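You operate a simulated robot arm through the tools that you are given. There is no shell and no other tool.

You run a simulated robot arm. Do the job below in one go: nothing can be reset, and whatever is moved stays where it is left.

## Task
Snap the fitting bail onto the teal-banded pail and carry it to the tint bench.
Fine: mop the spill there first and put the cloth back. Set down upright: pail.
Where things are to end (x, y in the base frame): pail within 6 cm of [61, 14].

The check looks at the end state, three seconds after you hand in, the way a careful person would. Anything else that was tipped, shoved, dropped, spilled or broken makes it a failure. Flat cloth is picked up by pressing the open fingertips on it (5 to 10 N) and closing them slowly along it; thin cloth reads only 2 to 8 mm in the jaws.

## Robot
A 7-joint arm with a three-finger gripper, fixed in place. Base frame: the origin is on the floor under the middle of its stand, x ahead of it, y to its left, z up; the work surface is at about z = 80. Units: cm, rad, N and s.
It reaches about 134.2 cm from its shoulder. Its first joint turns from -2.897 to 2.897 rad. Payload 2.69 kg.
Tool frame: the origin (TCP) lies between the finger pads and is the grasp point; the fingertips stand 3 cm ahead of it; z points along the fingers, y is the line along which they close. The gripper opens to 12.8 cm; its body begins 11.7 cm behind the TCP.
Orientation is told as [roll, pitch, yaw] about the base's x, y, z axes, in that order, counted from this pose: with the fingers straight down and closing along the base's y, the tool's x points along the base's -x, its y along +y and its z along -z.

## Interface
- The arm moves only by the tool drive_tool. Its arguments are lists of equal length, an entry for each row: "travel": the shift along the tool's x, y, z in units of 40 mm (1.0 is 40 mm), a list of three; "rot": the turn, a rotation vector about the tool's x, y, z in units of 8 degrees (1.0 is 8 degrees), a list of three; "gripper": the finger opening in cm, from 0 to 12.8. In form: {"travel": [[tx, ty, tz], ...], "rot": [[rx, ry, rz], ...], "gripper": [gripper, ...]}. A call has 1 to 20 rows; each row shifts and turns the commanded pose from where the row before left it, along the tool's axes as they then stand. A call with a number of a shift or a turn outside -1 to 1 is refused whole. A row lasts 0.2 s, in which the tool goes at most 5 cm and 0.15 rad; a call with a longer step from one row to the next is refused whole, and so is a gripper value outside its range. Where a pose cannot be reached the arm comes as near as it can. A force on the tool above 40 N (or 10 N above the force at the start of the call, whichever is more), or a blocked arm, ends the call early, and 0.2 s more pass. Each finger travels about 12.7 cm/s and halts on what it meets, pressing with about 21 N; the grip force reading is that of the motor and also rises with nothing between the fingers. The clock runs only during rows and for 0.2 s after the last one: add rows that do not move to give the fingers time. It gives the time, the measured TCP pose, the force on the tool (base axes), the opening and the grip force at its end, in the units of the frame above (readings bear some noise), with the torque about the TCP (base axes, N m) and any sound that the robot's microphone picked up.
- Cameras (640 x 400 px; columns grow to the right, rows downward): "scene" is fixed at [40.03, -50.08, 154.98]; the picture's right is [0.92, -0.40, 0.00], its down [-0.24, -0.54, -0.81] and it looks along [0.33, 0.74, -0.59] (base axes); focal length 320 px, centre (320, 200). "wrist" rides on the gripper at [5.8, 5.4, -13.1] in the tool frame; the picture's right is [-0.68, 0.74, 0.00], its down [-0.62, -0.57, -0.55] and it looks along [-0.40, -0.37, 0.84] (tool axes); focal length 234 px, centre (320, 200). There is no depth. A picture from a camera that has moved, and an enlarged one, comes with that camera's place and axes in the base frame and with its lens.
- camera(camera): a new picture of that camera. The clock stands still meanwhile.
- lift_body(by): moves the trunk up (or, below 0, down) by that many cm; the arm rides with it, the base frame stays. It gives what a move gives, with no picture.
- close_up(camera, box): a new picture of the part [left, top, right, bottom] of that camera's present view, enlarged. The clock stands still meanwhile.
- job_done(): hands the job in; it is judged then, once.

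Nothing tells you positions but the pictures and the camera data. Unless the task says otherwise, let go and move clear before handing in.

The tools are called as name(argument=value, ...) on one line, values as JSON. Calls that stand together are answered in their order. drive_tool: Moves the arm, as the interface text tells. Its arguments: {"type":"object","properties":{"travel":{"type":"array","items":{"type":"array","items":{"type":"number"}}},"rot":{"type":"array","items":{"type":"array","items":{"type":"number"}}},"gripper":{"type":"array","items":{"type":"number"}}},"required":["travel","rot","gripper"]} The other tools are called the same way: lift_body (by) moves the trunk up or down; camera (camera) takes a picture; close_up (camera, box) takes an enlarged picture of a part of a camera's view; job_done () hands the job in.

At the start:

```text
time: 0.0
ee_pos: [65.65, 14.09, 117.35]
tcp_rot: [0.0, -0.001, -0.001]
wrist_force: [0.0, -0.3, 0.2]
wrist_torque: [-0.06, -0.01, 0.01]
finger_gap: 12.8
grasp_force: 0.1
trunk travel left (down, up): [-15.0, 20.0]
```

scene: 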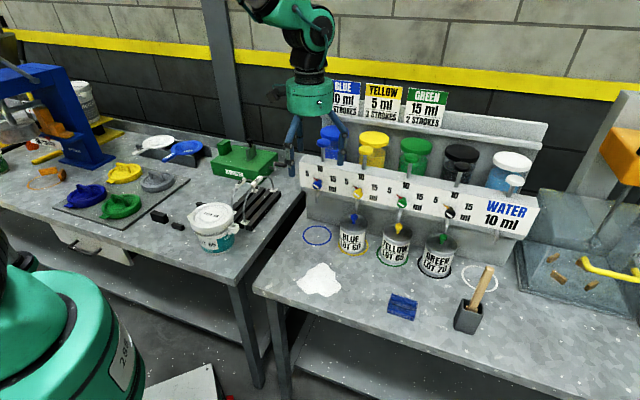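
wrist: 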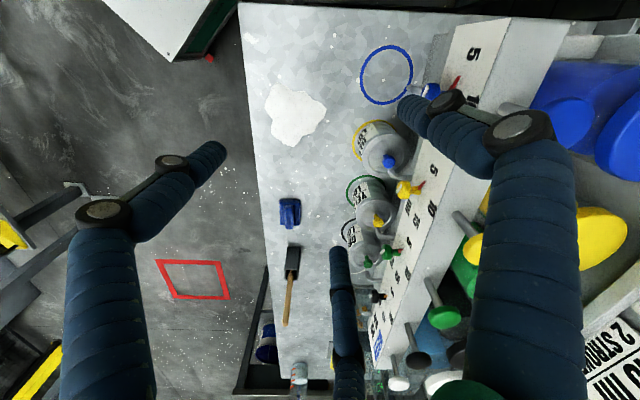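

I see two benches: on the left one a teal-banded pail with handles/lids of different colours laid out, on the right one the tint bench with a white spill, a blue cloth and cans. I'll look closer before moving.

close_up(camera="scene", box=[0, 100, 320, 300])

close_up(camera="scene", box=[240, 180, 560, 380])

close_up(camera="scene", box=[160, 120, 320, 260])

close_up(camera="scene", box=[40, 120, 220, 240])

```text
2.00 times, centred on (160, 200) of scene
camera zoom: at [40.03, -50.08, 154.98], right [0.92, -0.4, 0.0], down [-0.24, -0.54, -0.81], along [0.33, 0.74, -0.59], focal length 639 px, centre (640, 200)
```

zoom: 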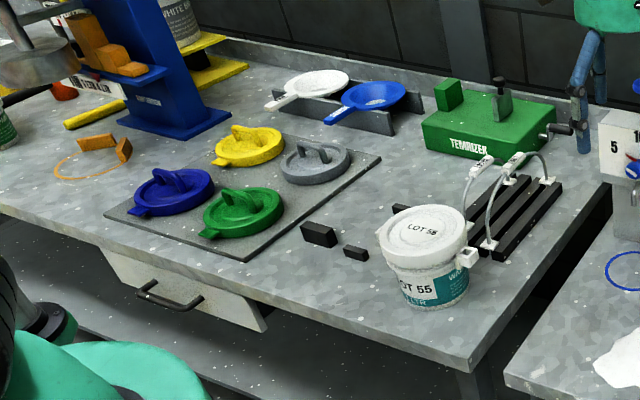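

```text
2.00 times, centred on (400, 280) of scene
camera zoom: at [40.03, -50.08, 154.98], right [0.92, -0.4, 0.0], down [-0.24, -0.54, -0.81], along [0.33, 0.74, -0.59], focal length 639 px, centre (160, 40)
```

zoom: 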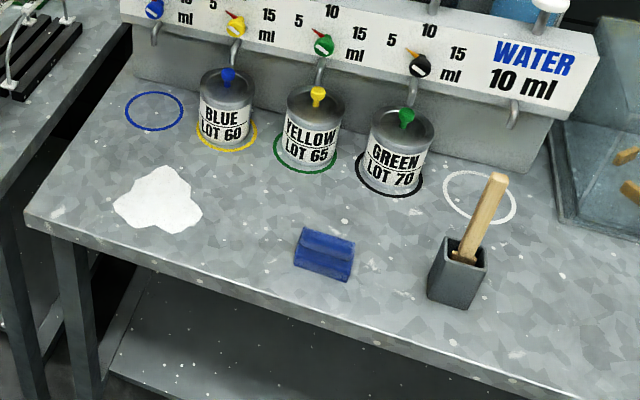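

```text
2.86 times, centred on (240, 190) of scene
camera zoom: at [40.03, -50.08, 154.98], right [0.92, -0.4, 0.0], down [-0.24, -0.54, -0.81], along [0.33, 0.74, -0.59], focal length 913 px, centre (549, 229)
```

zoom: 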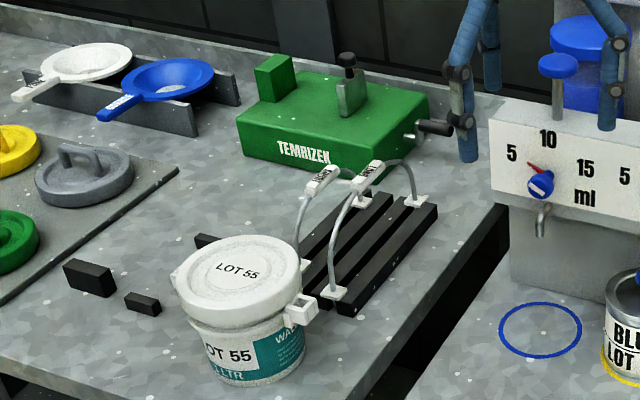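

```text
3.33 times, centred on (130, 180) of scene
camera zoom: at [40.03, -50.08, 154.98], right [0.92, -0.4, 0.0], down [-0.24, -0.54, -0.81], along [0.33, 0.74, -0.59], focal length 1065 px, centre (953, 267)
```

zoom: 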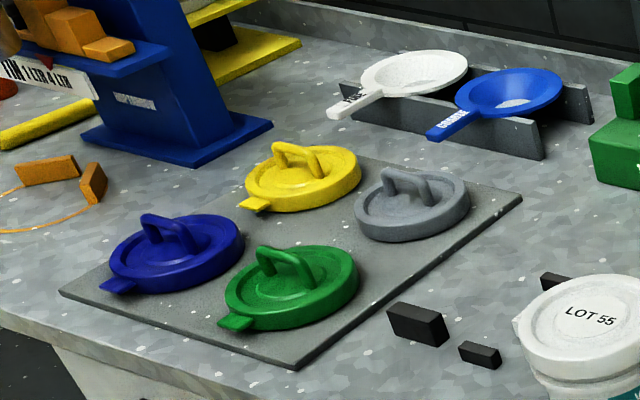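

close_up(camera="wrist", box=[240, 60, 400, 340])

close_up(camera="scene", box=[370, 270, 450, 330])

close_up(camera="scene", box=[180, 160, 300, 260])

close_up(camera="scene", box=[270, 220, 370, 310])

```text
1.43 times, centred on (320, 200) of wrist
camera zoom: at [60.01, 19.29, 130.46], right [0.68, 0.74, 0.0], down [0.62, -0.57, 0.55], along [0.4, -0.37, -0.84], focal length 334 px, centre (320, 200)
```

zoom: 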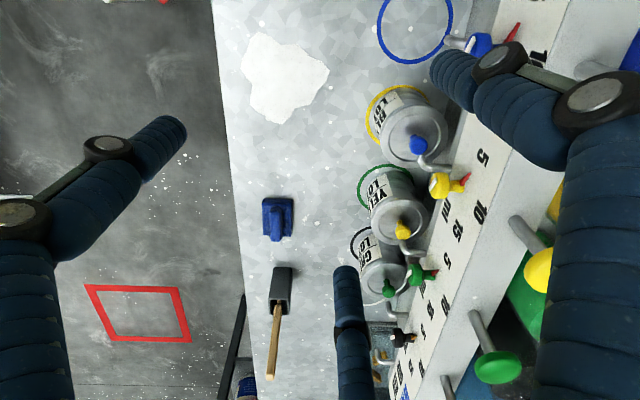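

```text
6.67 times, centred on (410, 300) of scene
camera zoom: at [40.03, -50.08, 154.98], right [0.92, -0.4, 0.0], down [-0.24, -0.54, -0.81], along [0.33, 0.74, -0.59], focal length 2131 px, centre (-280, -467)
```

zoom: 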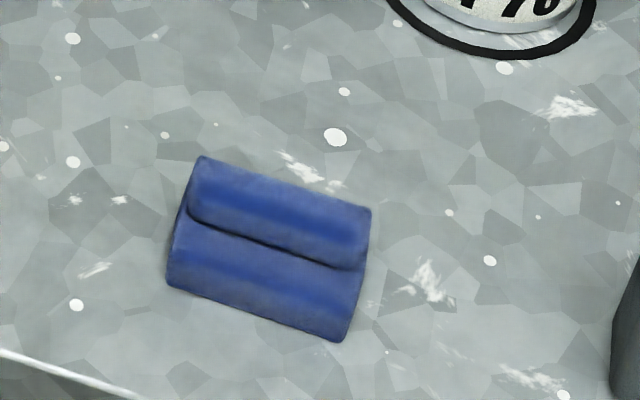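

```text
4.00 times, centred on (240, 210) of scene
camera zoom: at [40.03, -50.08, 154.98], right [0.92, -0.4, 0.0], down [-0.24, -0.54, -0.81], along [0.33, 0.74, -0.59], focal length 1278 px, centre (640, 160)
```

zoom: 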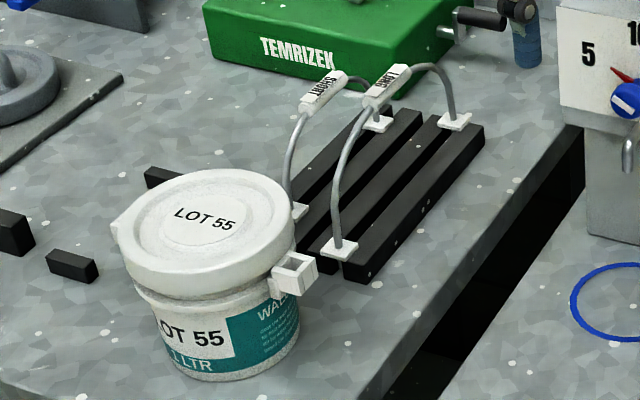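

```text
4.44 times, centred on (320, 265) of scene
camera zoom: at [40.03, -50.08, 154.98], right [0.92, -0.4, 0.0], down [-0.24, -0.54, -0.81], along [0.33, 0.74, -0.59], focal length 1421 px, centre (320, -89)
```

zoom: 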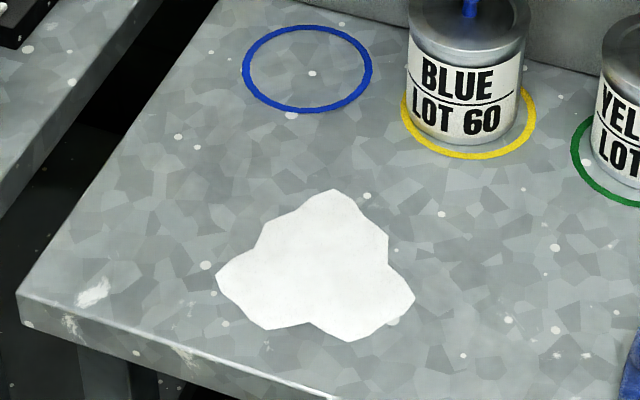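

The cloth is a small folded blue pad at about (82, -9) with a raised fold, the spill is around (65, 7), the pail about (39, 35), and the two bails (labelled) stand in a rack near (57, 50). I go first above the cloth and turn the tool so the fingers would close across the fold, then look.

drive_tool(travel=[[-0.51, -0.75, 0.3], [-0.51, -0.75, 0.3], [-0.51, -0.75, 0.3], [-0.51, -0.75, 0.3], [-0.51, -0.75, 0.3], [-0.51, -0.75, 0.3], [-0.51, -0.75, 0.3], [-0.51, -0.75, 0.3], [0, 0, 0], [0, 0, 0], [0, 0, 0], [0, 0, 0], [0, 0, 0], [0, 0, 0], [0, 0, 0]], rot=[[0, 0, 0], [0, 0, 0], [0, 0, 0], [0, 0, 0], [0, 0, 0], [0, 0, 0], [0, 0, 0], [0, 0, 0], [0, 0, 1], [0, 0, 1], [0, 0, 1], [0, 0, 1], [0, 0, 1], [0, 0, 0.1], [0, 0, 0]], gripper=[12.8, 12.8, 12.8, 12.8, 12.8, 12.8, 12.8, 12.8, 12.8, 12.8, 12.8, 12.8, 12.8, 12.8, 12.8])

camera(camera="wrist")

camera(camera="scene")

```text
time: 3.2
ee_pos: [82.06, -9.92, 107.76]
tcp_rot: [-0.001, 0.0, -0.713]
wrist_force: [0.0, 0.0, 0.1]
wrist_torque: [0.04, 0.03, 0.0]
finger_gap: 12.8
grasp_force: 0.1
trunk travel left (down, up): [-15.0, 20.0]
```

```text
taken
camera wrist: at [81.29, -2.24, 120.85], right [0.99, 0.11, 0.0], down [0.1, -0.83, 0.55], along [0.06, -0.55, -0.84], focal length 234 px, centre (320, 200)
```

wrist: 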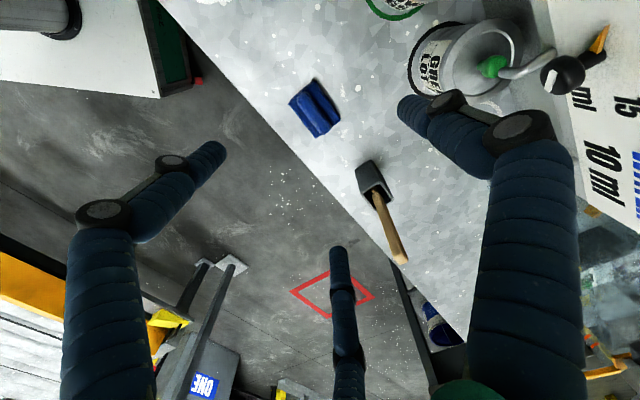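

```text
taken
```

scene: 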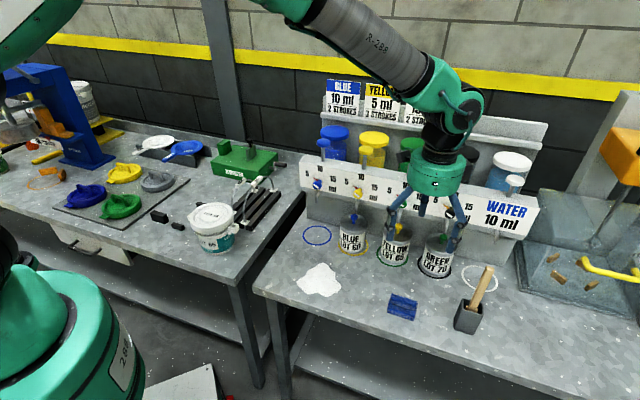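

close_up(camera="wrist", box=[260, 60, 380, 160])

close_up(camera="scene", box=[360, 140, 500, 320])

```text
4.00 times, centred on (320, 110) of wrist
camera zoom: at [81.29, -2.24, 120.85], right [0.99, 0.11, 0.0], down [0.1, -0.83, 0.55], along [0.06, -0.55, -0.84], focal length 937 px, centre (320, 560)
```

zoom: 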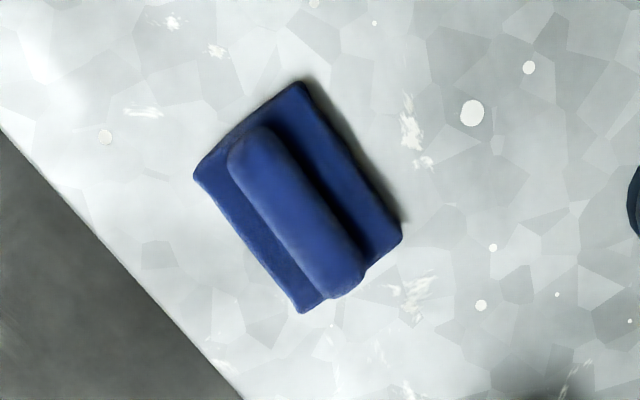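

```text
2.22 times, centred on (430, 230) of scene
camera zoom: at [40.03, -50.08, 154.98], right [0.92, -0.4, 0.0], down [-0.24, -0.54, -0.81], along [0.33, 0.74, -0.59], focal length 710 px, centre (76, 133)
```

zoom: 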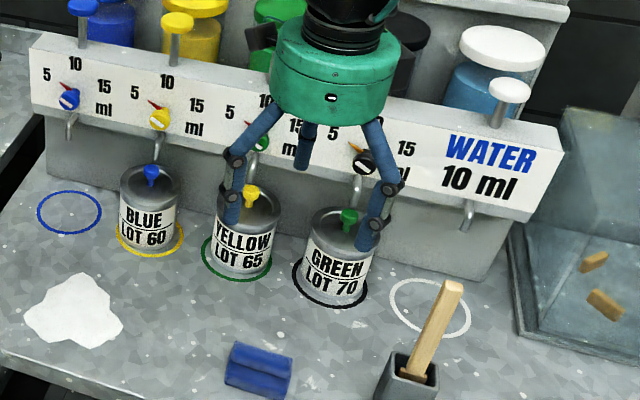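

drive_tool(travel=[[0, 0, 0], [0, 0, 0], [0, 0, 0], [0, 0, 0], [0, 0, 0]], rot=[[0, 0, 0.9], [0, 0, 0], [0, 0, 0], [0, 0, 0], [0, 0, 0]], gripper=[10, 7, 4, 4, 4])

camera(camera="wrist")

close_up(camera="scene", box=[360, 140, 500, 320])

```text
time: 4.4
ee_pos: [82.13, -9.95, 107.83]
tcp_rot: [-0.001, 0.0, -0.838]
wrist_force: [-0.2, -0.7, 0.0]
wrist_torque: [-0.03, 0.0, -0.03]
finger_gap: 4.0
grasp_force: 0.0
trunk travel left (down, up): [-15.0, 20.0]
```

```text
taken
camera wrist: at [82.29, -2.19, 120.84], right [1.0, -0.01, 0.0], down [-0.01, -0.84, 0.55], along [-0.01, -0.55, -0.84], focal length 234 px, centre (320, 200)
```

wrist: 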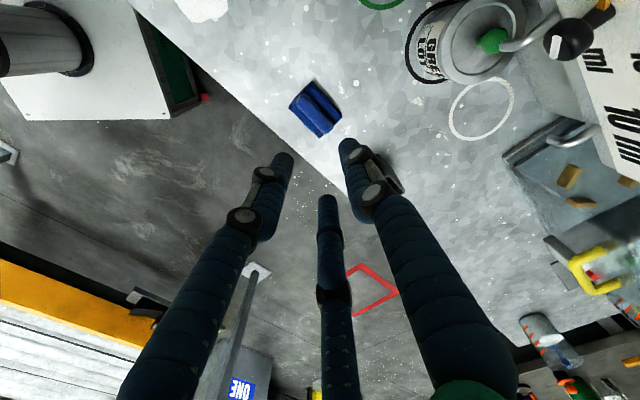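

```text
2.22 times, centred on (430, 230) of scene
camera zoom: at [40.03, -50.08, 154.98], right [0.92, -0.4, 0.0], down [-0.24, -0.54, -0.81], along [0.33, 0.74, -0.59], focal length 710 px, centre (76, 133)
```

zoom: 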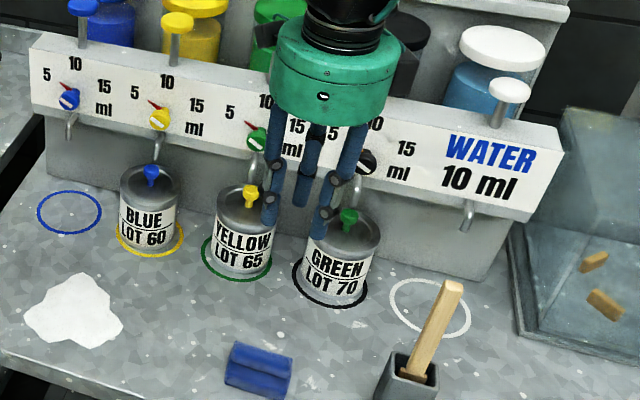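

drive_tool(travel=[[-0.134, -0.356, 0.6], [0, 0, 0.9], [0, 0, 0.9], [0, 0, 0.9], [0, 0, 0.5], [0, 0, 0]], rot=[[0, 0, 0], [0, 0, 0], [0, 0, 0], [0, 0, 0], [0, 0, 0], [0, 0, 0]], gripper=[6, 6, 6, 6, 6, 6])

camera(camera="wrist")

close_up(camera="scene", box=[350, 210, 490, 340])

```text
time: 5.8
ee_pos: [81.52, -11.0, 92.62]
tcp_rot: [0.0, 0.001, -0.838]
wrist_force: [0.2, 0.6, 0.2]
wrist_torque: [0.01, 0.02, -0.01]
finger_gap: 6.03
grasp_force: 0.1
trunk travel left (down, up): [-15.0, 20.0]
```

```text
taken
camera wrist: at [81.7, -3.25, 105.74], right [1.0, -0.01, 0.0], down [-0.01, -0.84, 0.55], along [-0.01, -0.55, -0.84], focal length 234 px, centre (320, 200)
```

wrist: 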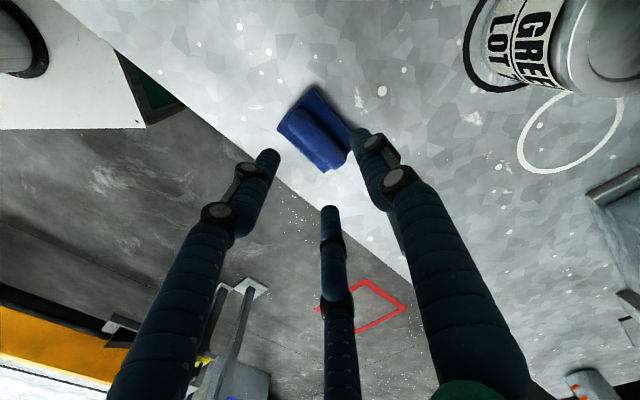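

```text
3.08 times, centred on (420, 275) of scene
camera zoom: at [40.03, -50.08, 154.98], right [0.92, -0.4, 0.0], down [-0.24, -0.54, -0.81], along [0.33, 0.74, -0.59], focal length 984 px, centre (12, -31)
```

zoom: 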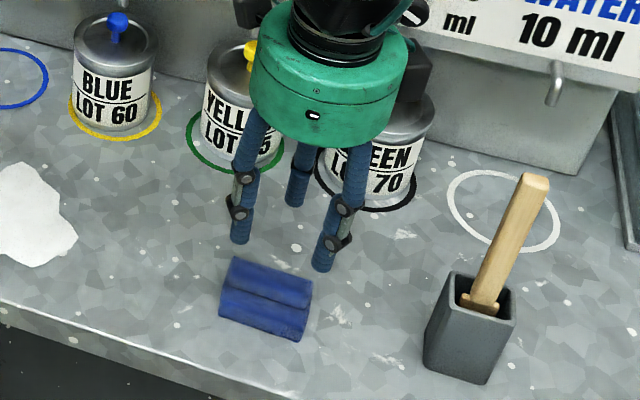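

close_up(camera="wrist", box=[250, 70, 410, 230])

```text
2.50 times, centred on (330, 150) of wrist
camera zoom: at [81.7, -3.25, 105.74], right [1.0, -0.01, 0.0], down [-0.01, -0.84, 0.55], along [-0.01, -0.55, -0.84], focal length 585 px, centre (295, 325)
```

zoom: 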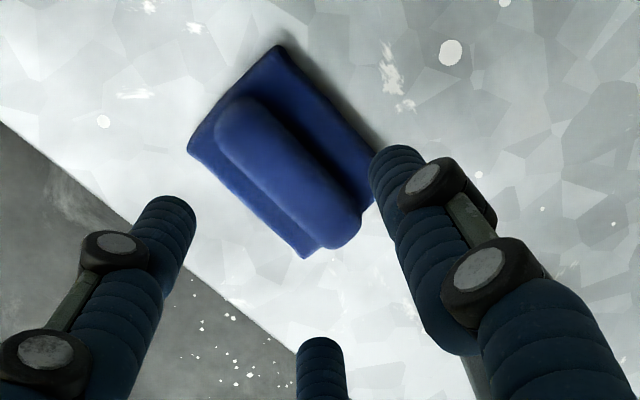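

drive_tool(travel=[[-0.01, -0.215, 0.4], [0, 0, 0.6], [0, 0, 0.6], [0, 0, 0.3], [0, 0, 0.1], [0, 0, 0]], rot=[[0, 0, 0], [0, 0, 0], [0, 0, 0], [0, 0, 0], [0, 0, 0], [0, 0, 0]], gripper=[8, 8, 8, 8, 8, 8])

camera(camera="wrist")

close_up(camera="scene", box=[370, 250, 450, 330])

```text
time: 7.2
ee_pos: [80.84, -11.71, 84.75]
tcp_rot: [0.001, 0.0, -0.836]
wrist_force: [-2.2, 0.1, 7.3]
wrist_torque: [0.15, 0.36, 0.03]
finger_gap: 8.37
grasp_force: 2.2
trunk travel left (down, up): [-15.0, 20.0]
```

```text
taken
camera wrist: at [81.03, -3.97, 97.78], right [1.0, -0.01, 0.0], down [-0.01, -0.84, 0.55], along [-0.01, -0.55, -0.84], focal length 234 px, centre (320, 200)
```

wrist: 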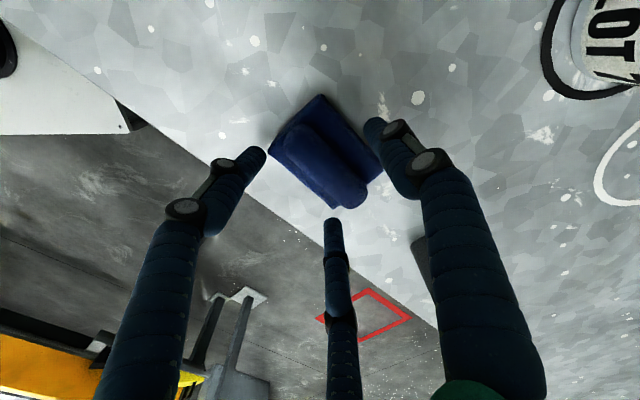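

```text
5.00 times, centred on (410, 290) of scene
camera zoom: at [40.03, -50.08, 154.98], right [0.92, -0.4, 0.0], down [-0.24, -0.54, -0.81], along [0.33, 0.74, -0.59], focal length 1598 px, centre (-130, -250)
```

zoom: 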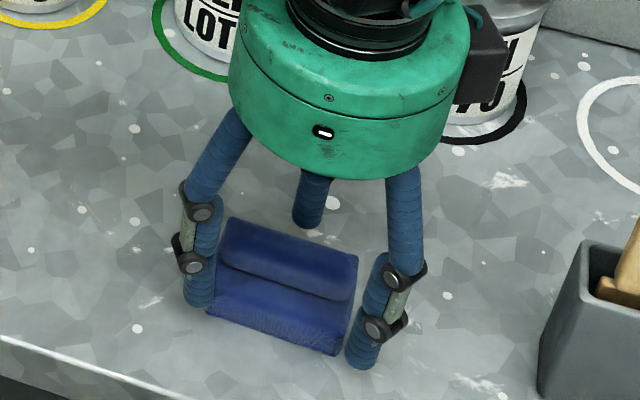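

drive_tool(travel=[[0, 0, -0.4], [0, 0, -0.2], [0, 0, 0], [0, 0, 0]], rot=[[0, 0, 0], [0, 0, 0], [0, 0, 0], [0, 0, 0]], gripper=[8, 7, 5, 5])

close_up(camera="wrist", box=[230, 70, 420, 250])

close_up(camera="scene", box=[370, 250, 450, 330])

```text
time: 8.2
ee_pos: [80.64, -11.82, 87.05]
tcp_rot: [-0.001, 0.001, -0.84]
wrist_force: [-0.1, -0.1, 0.3]
wrist_torque: [-0.04, 0.0, 0.02]
finger_gap: 5.01
grasp_force: 0.1
trunk travel left (down, up): [-15.0, 20.0]
```

```text
2.22 times, centred on (325, 160) of wrist
camera zoom: at [80.8, -4.02, 100.15], right [1.0, -0.01, 0.0], down [-0.01, -0.84, 0.55], along [-0.01, -0.55, -0.84], focal length 520 px, centre (309, 289)
```

zoom: 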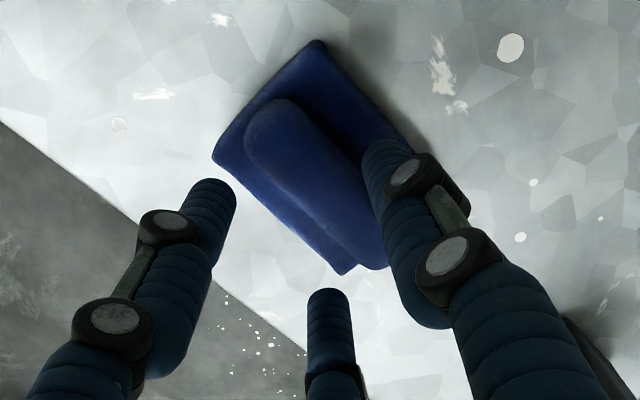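

```text
5.00 times, centred on (410, 290) of scene
camera zoom: at [40.03, -50.08, 154.98], right [0.92, -0.4, 0.0], down [-0.24, -0.54, -0.81], along [0.33, 0.74, -0.59], focal length 1598 px, centre (-130, -250)
```

zoom: 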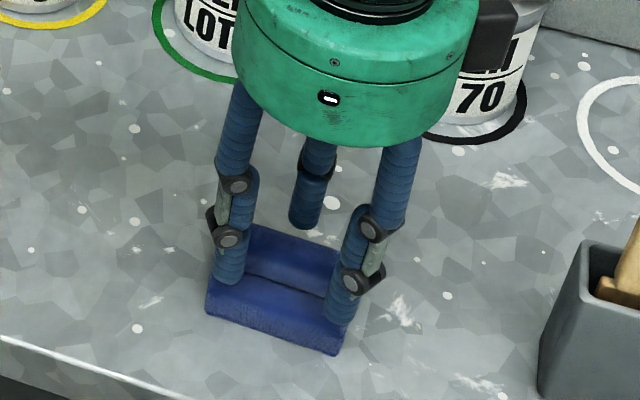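

drive_tool(travel=[[0, 0.08, 0.3], [0, 0, 0.15], [0, 0, 0.08], [0, 0, 0]], rot=[[0, 0, 0], [0, 0, 0], [0, 0, 0], [0, 0, 0]], gripper=[5, 5, 5, 5])

close_up(camera="scene", box=[370, 250, 450, 330])

```text
time: 9.2
ee_pos: [81.03, -11.59, 85.08]
tcp_rot: [0.002, -0.001, -0.837]
wrist_force: [-5.3, -1.0, 22.7]
wrist_torque: [0.08, 0.27, 0.05]
finger_gap: 5.07
grasp_force: 0.7
trunk travel left (down, up): [-15.0, 20.0]
```

```text
5.00 times, centred on (410, 290) of scene
camera zoom: at [40.03, -50.08, 154.98], right [0.92, -0.4, 0.0], down [-0.24, -0.54, -0.81], along [0.33, 0.74, -0.59], focal length 1598 px, centre (-130, -250)
```

zoom: 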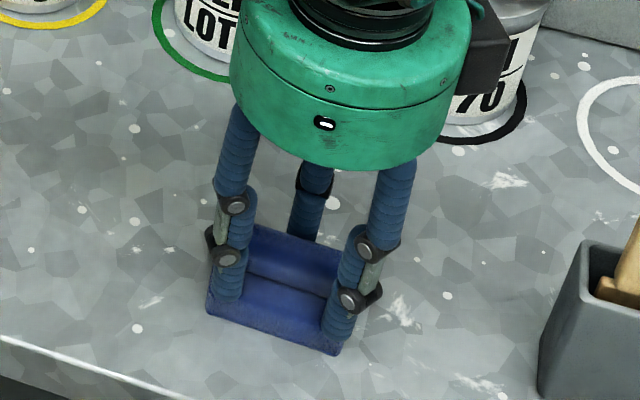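

drive_tool(travel=[[0, 0, -0.05], [0, 0, 0], [0, 0, 0], [0, 0, 0], [0, 0, 0], [0, 0, 0], [0, 0, 0], [0, 0, 0], [0, 0, 0]], rot=[[0, 0, 0], [0, 0, 0], [0, 0, 0], [0, 0, 0], [0, 0, 0], [0, 0, 0], [0, 0, 0], [0, 0, 0], [0, 0, 0]], gripper=[5, 4.6, 4.2, 3.8, 3.4, 3.0, 2.6, 2.2, 2.2])

close_up(camera="scene", box=[370, 250, 450, 330])

close_up(camera="wrist", box=[230, 70, 420, 250])

```text
time: 11.2
ee_pos: [81.03, -11.54, 85.09]
tcp_rot: [-0.001, -0.002, -0.838]
wrist_force: [5.0, 4.7, 18.8]
wrist_torque: [0.21, -0.24, 0.07]
finger_gap: 3.33
grasp_force: 20.4
trunk travel left (down, up): [-15.0, 20.0]
```

```text
5.00 times, centred on (410, 290) of scene
camera zoom: at [40.03, -50.08, 154.98], right [0.92, -0.4, 0.0], down [-0.24, -0.54, -0.81], along [0.33, 0.74, -0.59], focal length 1598 px, centre (-130, -250)
```

zoom: 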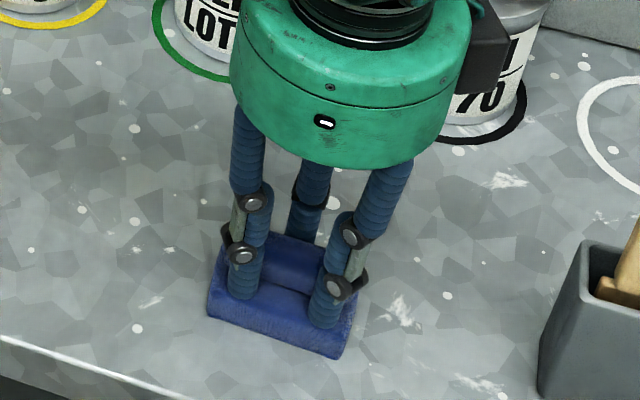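

```text
2.22 times, centred on (325, 160) of wrist
camera zoom: at [81.17, -3.78, 98.2], right [1.0, -0.01, 0.0], down [-0.01, -0.84, 0.55], along [0.0, -0.55, -0.84], focal length 520 px, centre (309, 289)
```

zoom: 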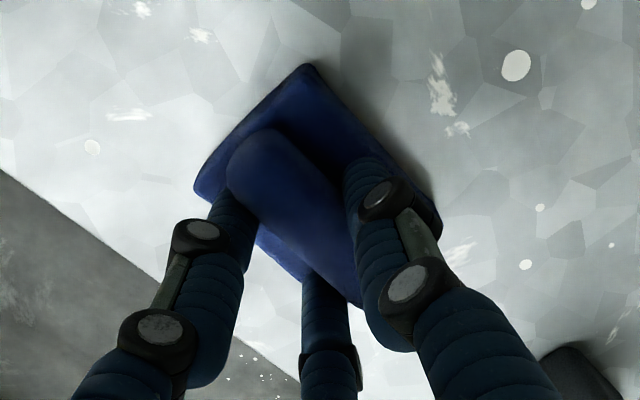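

The fingers have stopped on the fold at 3.3 cm with 20 N, so I lift a few centimetres to check that the cloth comes along.

drive_tool(travel=[[0, 0, -0.2], [0, 0, -0.3], [0, 0, -0.5], [0, 0, 0]], rot=[[0, 0, 0], [0, 0, 0], [0, 0, 0], [0, 0, 0]], gripper=[2.2, 2.2, 2.2, 2.2])

close_up(camera="scene", box=[370, 230, 470, 330])

close_up(camera="wrist", box=[230, 70, 420, 250])

```text
time: 12.2
ee_pos: [81.05, -11.58, 89.03]
tcp_rot: [0.0, -0.001, -0.837]
wrist_force: [-0.8, -0.7, -0.8]
wrist_torque: [0.0, -0.01, 0.02]
finger_gap: 3.34
grasp_force: 21.2
trunk travel left (down, up): [-15.0, 20.0]
```

```text
4.00 times, centred on (420, 280) of scene
camera zoom: at [40.03, -50.08, 154.98], right [0.92, -0.4, 0.0], down [-0.24, -0.54, -0.81], along [0.33, 0.74, -0.59], focal length 1278 px, centre (-80, -120)
```

zoom: 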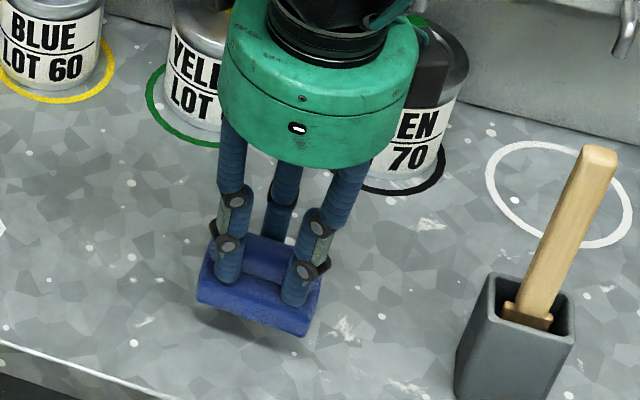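

```text
2.22 times, centred on (325, 160) of wrist
camera zoom: at [81.15, -3.87, 102.2], right [1.0, -0.01, 0.0], down [-0.01, -0.84, 0.55], along [-0.01, -0.55, -0.84], focal length 520 px, centre (309, 289)
```

zoom: 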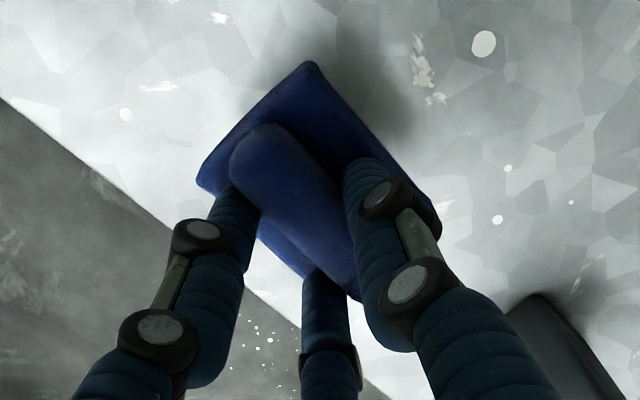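

The cloth is held and lifted. The spill spans roughly x 59–71, y 1–13, so I carry the cloth to its near-right corner and come down gently there.

drive_tool(travel=[[0, 0, -0.75], [0.815, -0.188, 0], [0.815, -0.188, 0], [0.815, -0.188, 0], [0.815, -0.188, 0], [0.815, -0.188, 0], [0.815, -0.188, 0], [0, 0, 0.5], [0, 0, 0.5], [0, 0, 0.3], [0, 0, 0]], rot=[[0, 0, 0], [0, 0, 0], [0, 0, 0], [0, 0, 0], [0, 0, 0], [0, 0, 0], [0, 0, 0], [0, 0, 0], [0, 0, 0], [0, 0, 0], [0, 0, 0]], gripper=[2.2, 2.2, 2.2, 2.2, 2.2, 2.2, 2.2, 2.2, 2.2, 2.2, 2.2])

close_up(camera="scene", box=[260, 200, 400, 320])

close_up(camera="wrist", box=[200, 20, 440, 250])

```text
time: 14.6
ee_pos: [64.74, -0.35, 86.87]
tcp_rot: [0.001, 0.001, -0.837]
wrist_force: [0.0, -0.1, -0.2]
wrist_torque: [-0.04, 0.0, 0.01]
finger_gap: 3.28
grasp_force: 21.2
trunk travel left (down, up): [-15.0, 20.0]
```

```text
3.33 times, centred on (330, 260) of scene
camera zoom: at [40.03, -50.08, 154.98], right [0.92, -0.4, 0.0], down [-0.24, -0.54, -0.81], along [0.33, 0.74, -0.59], focal length 1065 px, centre (287, 0)
```

zoom: 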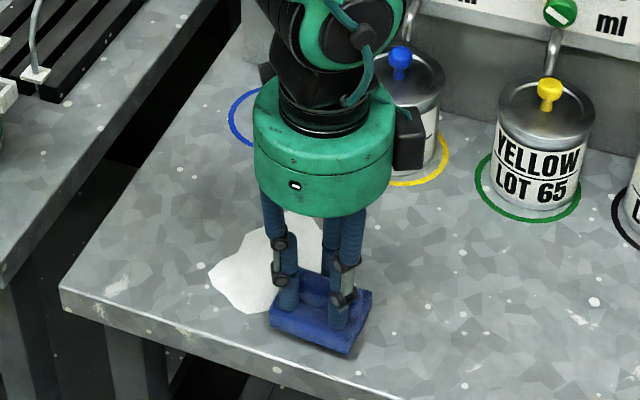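

```text
1.74 times, centred on (320, 135) of wrist
camera zoom: at [64.91, 7.54, 100.11], right [1.0, -0.01, 0.0], down [-0.01, -0.84, 0.55], along [-0.01, -0.55, -0.84], focal length 407 px, centre (320, 313)
```

zoom: 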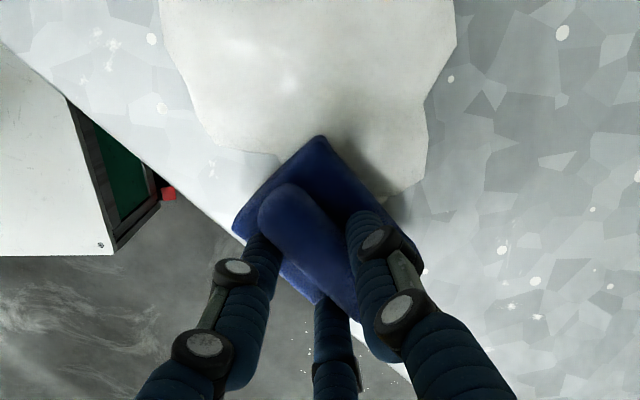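

drive_tool(travel=[[0, 0.1, 0.25], [0, 0.1, 0.13], [0, 0, 0.03], [0, 0, 0]], rot=[[0, 0, 0], [0, 0, 0], [0, 0, 0], [0, 0, 0]], gripper=[2.2, 2.2, 2.2, 2.2])

```text
time: 15.5
ee_pos: [65.41, 0.3, 85.57]
tcp_rot: [0.002, -0.002, -0.837]
wrist_force: [-3.9, 1.2, 16.5]
wrist_torque: [0.53, 0.43, 0.18]
finger_gap: 3.27
grasp_force: 20.7
trunk travel left (down, up): [-15.0, 20.0]
stopped in row 4: the force on the tool passed its limit at 42 N (the readings are from after the stop); the commanded pose is now the measured one
```

drive_tool(travel=[[0, 0, -0.02], [0, 0.2, 0], [0, 0.2, 0], [0, 0.2, 0], [0, 0.2, 0], [0, 0.2, 0], [0, 0.2, 0], [0, 0.2, 0], [0, 0.2, 0], [0, 0.2, 0], [0, 0.2, 0], [0, 0.2, 0], [0, 0, 0]], rot=[[0, 0, 0], [0, 0, 0], [0, 0, 0], [0, 0, 0], [0, 0, 0], [0, 0, 0], [0, 0, 0], [0, 0, 0], [0, 0, 0], [0, 0, 0], [0, 0, 0], [0, 0, 0], [0, 0, 0]], gripper=[2.2, 2.2, 2.2, 2.2, 2.2, 2.2, 2.2, 2.2, 2.2, 2.2, 2.2, 2.2, 2.2])

close_up(camera="scene", box=[260, 200, 400, 320])

close_up(camera="wrist", box=[200, 20, 440, 250])

```text
time: 18.3
ee_pos: [71.87, 6.27, 85.62]
tcp_rot: [0.002, -0.001, -0.837]
wrist_force: [-0.5, -1.9, 5.3]
wrist_torque: [-0.01, -0.03, -0.04]
finger_gap: 3.28
grasp_force: 20.9
trunk travel left (down, up): [-15.0, 20.0]
```

```text
3.33 times, centred on (330, 260) of scene
camera zoom: at [40.03, -50.08, 154.98], right [0.92, -0.4, 0.0], down [-0.24, -0.54, -0.81], along [0.33, 0.74, -0.59], focal length 1065 px, centre (287, 0)
```

zoom: 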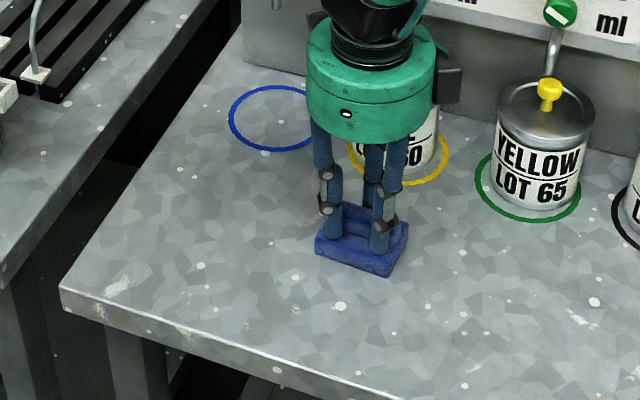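

```text
1.74 times, centred on (320, 135) of wrist
camera zoom: at [72.02, 13.99, 98.68], right [1.0, -0.01, 0.0], down [-0.01, -0.84, 0.55], along [0.0, -0.55, -0.84], focal length 407 px, centre (320, 313)
```

zoom: 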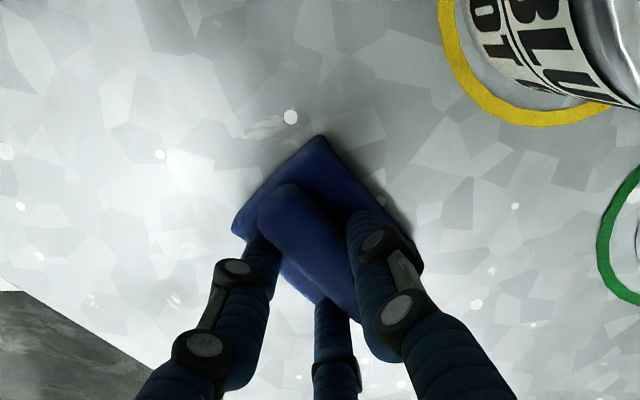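

The spill looks wiped away after one pass. I lift to confirm nothing is left underneath.

drive_tool(travel=[[0, 0, -0.3], [0, 0, -0.7], [0, 0, -0.9], [0, 0, 0]], rot=[[0, 0, 0], [0, 0, 0], [0, 0, 0], [0, 0, 0]], gripper=[2.2, 2.2, 2.2, 2.2])

close_up(camera="scene", box=[260, 200, 400, 320])

camera(camera="wrist")

```text
time: 19.3
ee_pos: [71.88, 6.2, 93.32]
tcp_rot: [0.003, -0.002, -0.839]
wrist_force: [-0.5, 1.0, 0.1]
wrist_torque: [0.02, -0.01, -0.01]
finger_gap: 3.28
grasp_force: 21.4
trunk travel left (down, up): [-15.0, 20.0]
```

```text
3.33 times, centred on (330, 260) of scene
camera zoom: at [40.03, -50.08, 154.98], right [0.92, -0.4, 0.0], down [-0.24, -0.54, -0.81], along [0.33, 0.74, -0.59], focal length 1065 px, centre (287, 0)
```

zoom: 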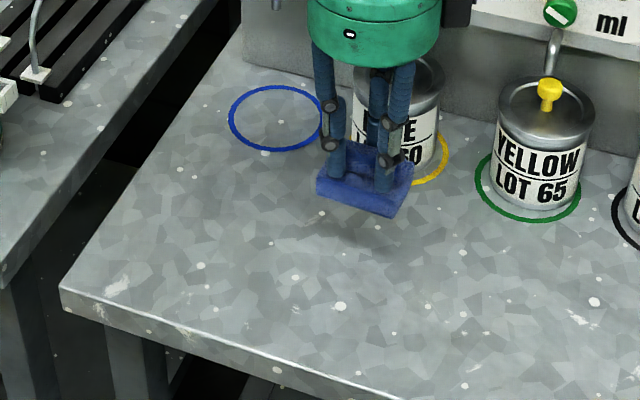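

```text
taken
camera wrist: at [72.0, 13.91, 106.34], right [1.0, -0.01, 0.0], down [-0.01, -0.84, 0.55], along [0.0, -0.55, -0.84], focal length 234 px, centre (320, 200)
```

wrist: 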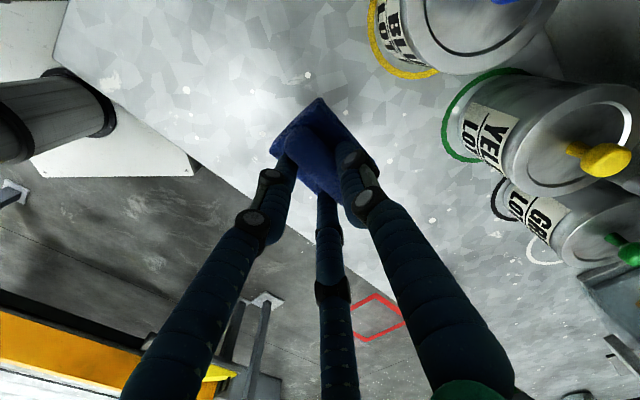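

The spill is fully gone. I carry the cloth back to where it lay and lower it.

drive_tool(travel=[[-0.805, -0.212, 0], [-0.805, -0.212, 0], [-0.805, -0.212, 0], [-0.805, -0.212, 0], [-0.805, -0.212, 0], [-0.805, -0.212, 0], [0, 0, 0.6], [0, 0, 0.6], [0, 0, 0.4], [0, 0, 0.15], [0, 0, 0.05], [0, 0, 0.03], [0, 0, 0]], rot=[[0, 0, 0], [0, 0, 0], [0, 0, 0], [0, 0, 0], [0, 0, 0], [0, 0, 0], [0, 0, 0], [0, 0, 0], [0, 0, 0], [0, 0, 0], [0, 0, 0], [0, 0, 0], [0, 0, 0]], gripper=[2.2, 2.2, 2.2, 2.2, 2.2, 2.2, 2.2, 2.2, 2.2, 2.2, 2.2, 2.2, 2.2])

close_up(camera="scene", box=[370, 250, 450, 330])

```text
time: 22.1
ee_pos: [81.24, -11.46, 85.74]
tcp_rot: [0.002, -0.003, -0.837]
wrist_force: [0.0, 0.3, -0.4]
wrist_torque: [0.0, 0.01, -0.02]
finger_gap: 3.27
grasp_force: 21.1
trunk travel left (down, up): [-15.0, 20.0]
```

```text
5.00 times, centred on (410, 290) of scene
camera zoom: at [40.03, -50.08, 154.98], right [0.92, -0.4, 0.0], down [-0.24, -0.54, -0.81], along [0.33, 0.74, -0.59], focal length 1598 px, centre (-130, -250)
```

zoom: 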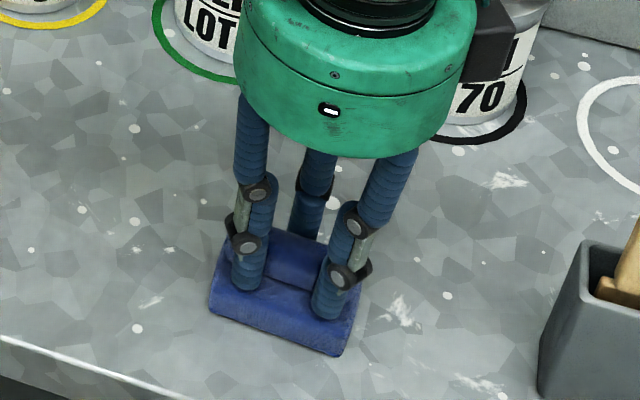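

drive_tool(travel=[[0.015, -0.057, 0.015], [0, 0, 0.02], [0, 0, 0.01], [0, 0, 0]], rot=[[0, 0, 0], [0, 0, 0], [0, 0, 0], [0, 0, 0]], gripper=[2.2, 2.2, 2.2, 2.2])

```text
time: 23.1
ee_pos: [80.83, -11.51, 85.62]
tcp_rot: [0.001, -0.001, -0.837]
wrist_force: [0.3, 0.1, 0.4]
wrist_torque: [0.0, 0.03, 0.0]
finger_gap: 3.27
grasp_force: 20.8
trunk travel left (down, up): [-15.0, 20.0]
```

drive_tool(travel=[[0, 0, 0.02], [0, 0, 0.015], [0, 0, 0]], rot=[[0, 0, 0], [0, 0, 0], [0, 0, 0]], gripper=[2.2, 2.2, 2.2])

```text
time: 23.9
ee_pos: [80.86, -11.59, 85.68]
tcp_rot: [0.002, -0.003, -0.838]
wrist_force: [-2.0, 1.3, 8.5]
wrist_torque: [0.1, 0.06, 0.02]
finger_gap: 3.26
grasp_force: 21.1
trunk travel left (down, up): [-15.0, 20.0]
```

The cloth is down with about 8 N of contact. I open slowly and lift clear.

drive_tool(travel=[[0, 0, 0], [0, 0, 0], [0, 0, 0], [0, 0, 0], [0, 0, 0], [0, 0, -0.2], [0, 0, -0.5], [0, 0, -0.8], [0, 0, 0]], rot=[[0, 0, 0], [0, 0, 0], [0, 0, 0], [0, 0, 0], [0, 0, 0], [0, 0, 0], [0, 0, 0], [0, 0, 0], [0, 0, 0]], gripper=[3.4, 4.0, 4.6, 5.2, 5.5, 5.5, 5.5, 5.5, 5.5])

close_up(camera="scene", box=[370, 250, 450, 330])

camera(camera="wrist")

```text
time: 25.9
ee_pos: [80.77, -11.6, 91.69]
tcp_rot: [0.001, -0.002, -0.838]
wrist_force: [-0.8, 0.3, -0.2]
wrist_torque: [0.01, -0.06, 0.0]
finger_gap: 5.49
grasp_force: 0.0
trunk travel left (down, up): [-15.0, 20.0]
```

```text
5.00 times, centred on (410, 290) of scene
camera zoom: at [40.03, -50.08, 154.98], right [0.92, -0.4, 0.0], down [-0.24, -0.54, -0.81], along [0.33, 0.74, -0.59], focal length 1598 px, centre (-130, -250)
```

zoom: 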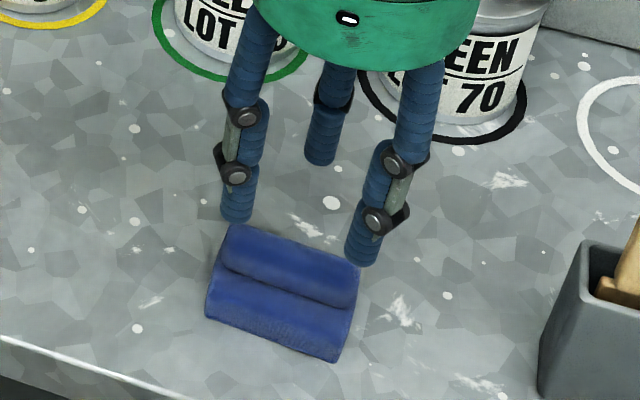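

```text
taken
camera wrist: at [80.91, -3.87, 104.81], right [1.0, -0.01, 0.0], down [-0.01, -0.84, 0.55], along [0.0, -0.55, -0.84], focal length 234 px, centre (320, 200)
```

wrist: 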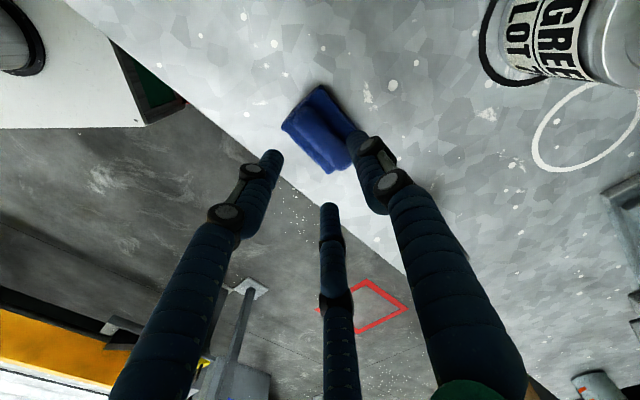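

The cloth lies back in its place and the spill is gone. Now I lift, turn the tool to face across the bails' bars, and fly over to the pail and rack to inspect them from above.

drive_tool(travel=[[0, 0, -0.97], [0, 0, -0.97], [0, 0, -0.97], [0, 0, -0.97], [0, 0, -0.97], [0, 0, -0.97], [0, 0, 0], [0, 0, 0], [0, 0, 0], [0, 0, 0], [0, 0, 0], [0, 0, 0], [0, 0, 0], [0, 0, 0], [0, 0, 0], [0, 0, 0], [0, 0, 0], [0, 0, 0], [0, 0, 0]], rot=[[0, 0, 0], [0, 0, 0], [0, 0, 0], [0, 0, 0], [0, 0, 0], [0, 0, 0], [0, 0, -1], [0, 0, -1], [0, 0, -1], [0, 0, -1], [0, 0, -1], [0, 0, -1], [0, 0, -1], [0, 0, -1], [0, 0, -1], [0, 0, -1], [0, 0, -1], [0, 0, -0.63], [0, 0, 0]], gripper=[5.5, 5.5, 5.5, 5.5, 5.5, 5.5, 5.5, 5.5, 5.5, 5.5, 5.5, 5.5, 5.5, 5.5, 5.5, 5.5, 5.5, 5.5, 5.5])

drive_tool(travel=[[-0.082, 0.953, 0], [-0.082, 0.953, 0], [-0.082, 0.953, 0], [-0.082, 0.953, 0], [-0.082, 0.953, 0], [-0.082, 0.953, 0], [-0.082, 0.953, 0], [-0.082, 0.953, 0], [-0.082, 0.953, 0], [-0.082, 0.953, 0], [-0.082, 0.953, 0], [-0.082, 0.953, 0], [-0.082, 0.953, 0], [-0.082, 0.953, 0], [-0.082, 0.953, 0], [-0.082, 0.953, 0], [-0.082, 0.953, 0], [-0.082, 0.953, 0], [-0.082, 0.953, 0], [0, 0, 0]], rot=[[0, 0, 0], [0, 0, 0], [0, 0, 0], [0, 0, 0], [0, 0, 0], [0, 0, 0], [0, 0, 0], [0, 0, 0], [0, 0, 0], [0, 0, 0], [0, 0, 0], [0, 0, 0], [0, 0, 0], [0, 0, 0], [0, 0, 0], [0, 0, 0], [0, 0, 0], [0, 0, 0], [0, 0, 0], [0, 0, 0]], gripper=[5.5, 5.5, 5.5, 5.5, 5.5, 5.5, 5.5, 5.5, 5.5, 5.5, 5.5, 5.5, 5.5, 5.5, 5.5, 5.5, 5.5, 5.5, 5.5, 5.5])

camera(camera="wrist")

camera(camera="scene")

```text
time: 29.9
ee_pos: [80.77, -11.57, 114.75]
tcp_rot: [-0.003, -0.001, 0.786]
wrist_force: [0.7, 0.8, 0.8]
wrist_torque: [-0.01, 0.04, -0.05]
finger_gap: 5.52
grasp_force: 0.0
trunk travel left (down, up): [-15.0, 20.0]
```

```text
time: 34.1
ee_pos: [33.63, 44.1, 114.79]
tcp_rot: [-0.004, -0.003, 0.786]
wrist_force: [1.0, 0.5, 0.0]
wrist_torque: [-0.02, -0.02, -0.01]
finger_gap: 5.49
grasp_force: 0.0
trunk travel left (down, up): [-15.0, 20.0]
```

```text
taken
camera wrist: at [25.76, 43.62, 127.85], right [-0.04, 1.0, 0.0], down [0.83, 0.04, 0.55], along [0.55, 0.02, -0.83], focal length 234 px, centre (320, 200)
```

wrist: 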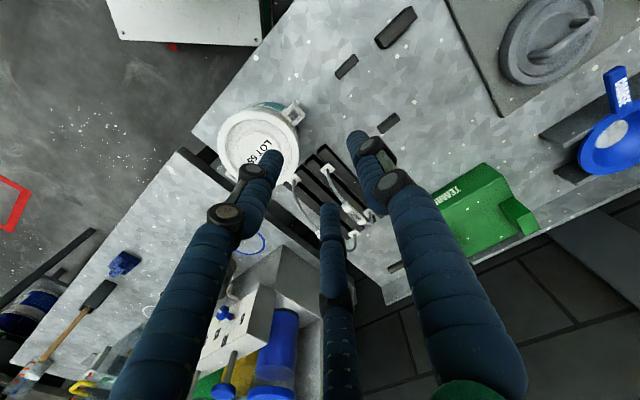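

```text
taken
```

scene: 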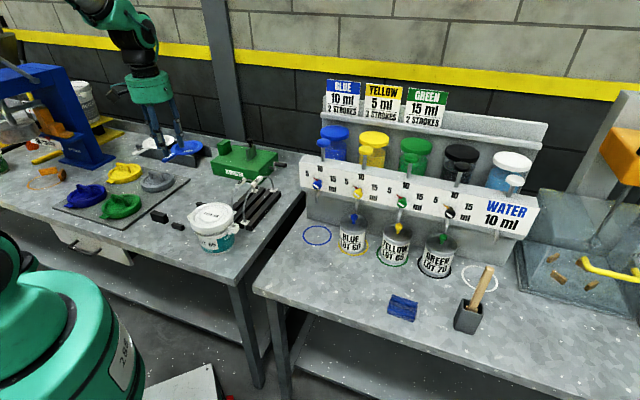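

close_up(camera="wrist", box=[200, 80, 400, 260])

drive_tool(travel=[[0.6, -0.6, 0], [0.6, -0.6, 0], [0.6, -0.6, 0], [0, 0, 0]], rot=[[0, 0, 0], [0, 0, 0], [0, 0, 0], [0, 0, 0]], gripper=[9, 12, 12.8, 12.8])

camera(camera="wrist")

```text
2.22 times, centred on (300, 170) of wrist
camera zoom: at [25.76, 43.62, 127.85], right [-0.04, 1.0, 0.0], down [0.83, 0.04, 0.55], along [0.55, 0.02, -0.83], focal length 520 px, centre (364, 267)
```

zoom: 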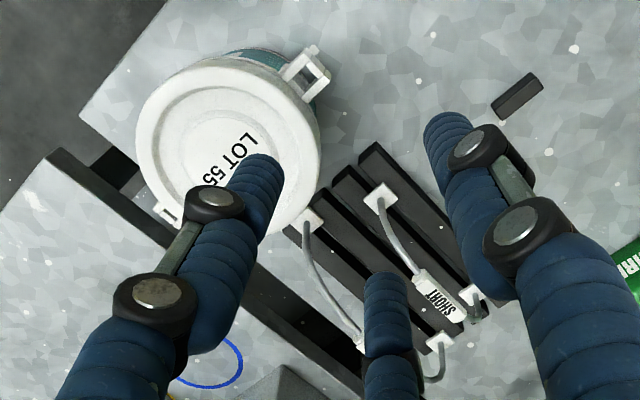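

```text
time: 35.1
ee_pos: [34.04, 34.0, 114.71]
tcp_rot: [-0.002, -0.001, 0.786]
wrist_force: [0.1, -0.4, -0.4]
wrist_torque: [0.04, -0.04, -0.03]
finger_gap: 12.84
grasp_force: 0.1
trunk travel left (down, up): [-15.0, 20.0]
```

```text
taken
camera wrist: at [26.11, 33.47, 127.77], right [-0.04, 1.0, 0.0], down [0.83, 0.04, 0.55], along [0.55, 0.02, -0.83], focal length 234 px, centre (320, 200)
```

wrist: 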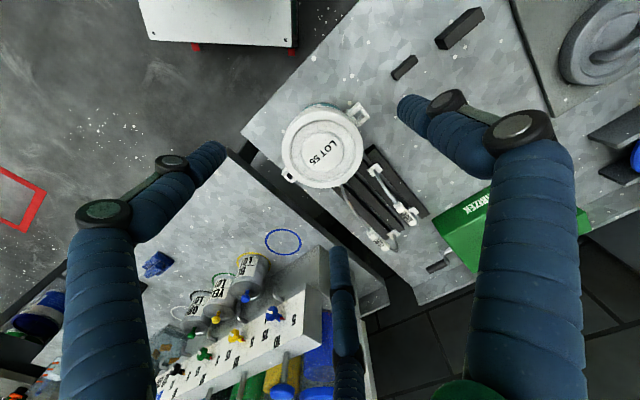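

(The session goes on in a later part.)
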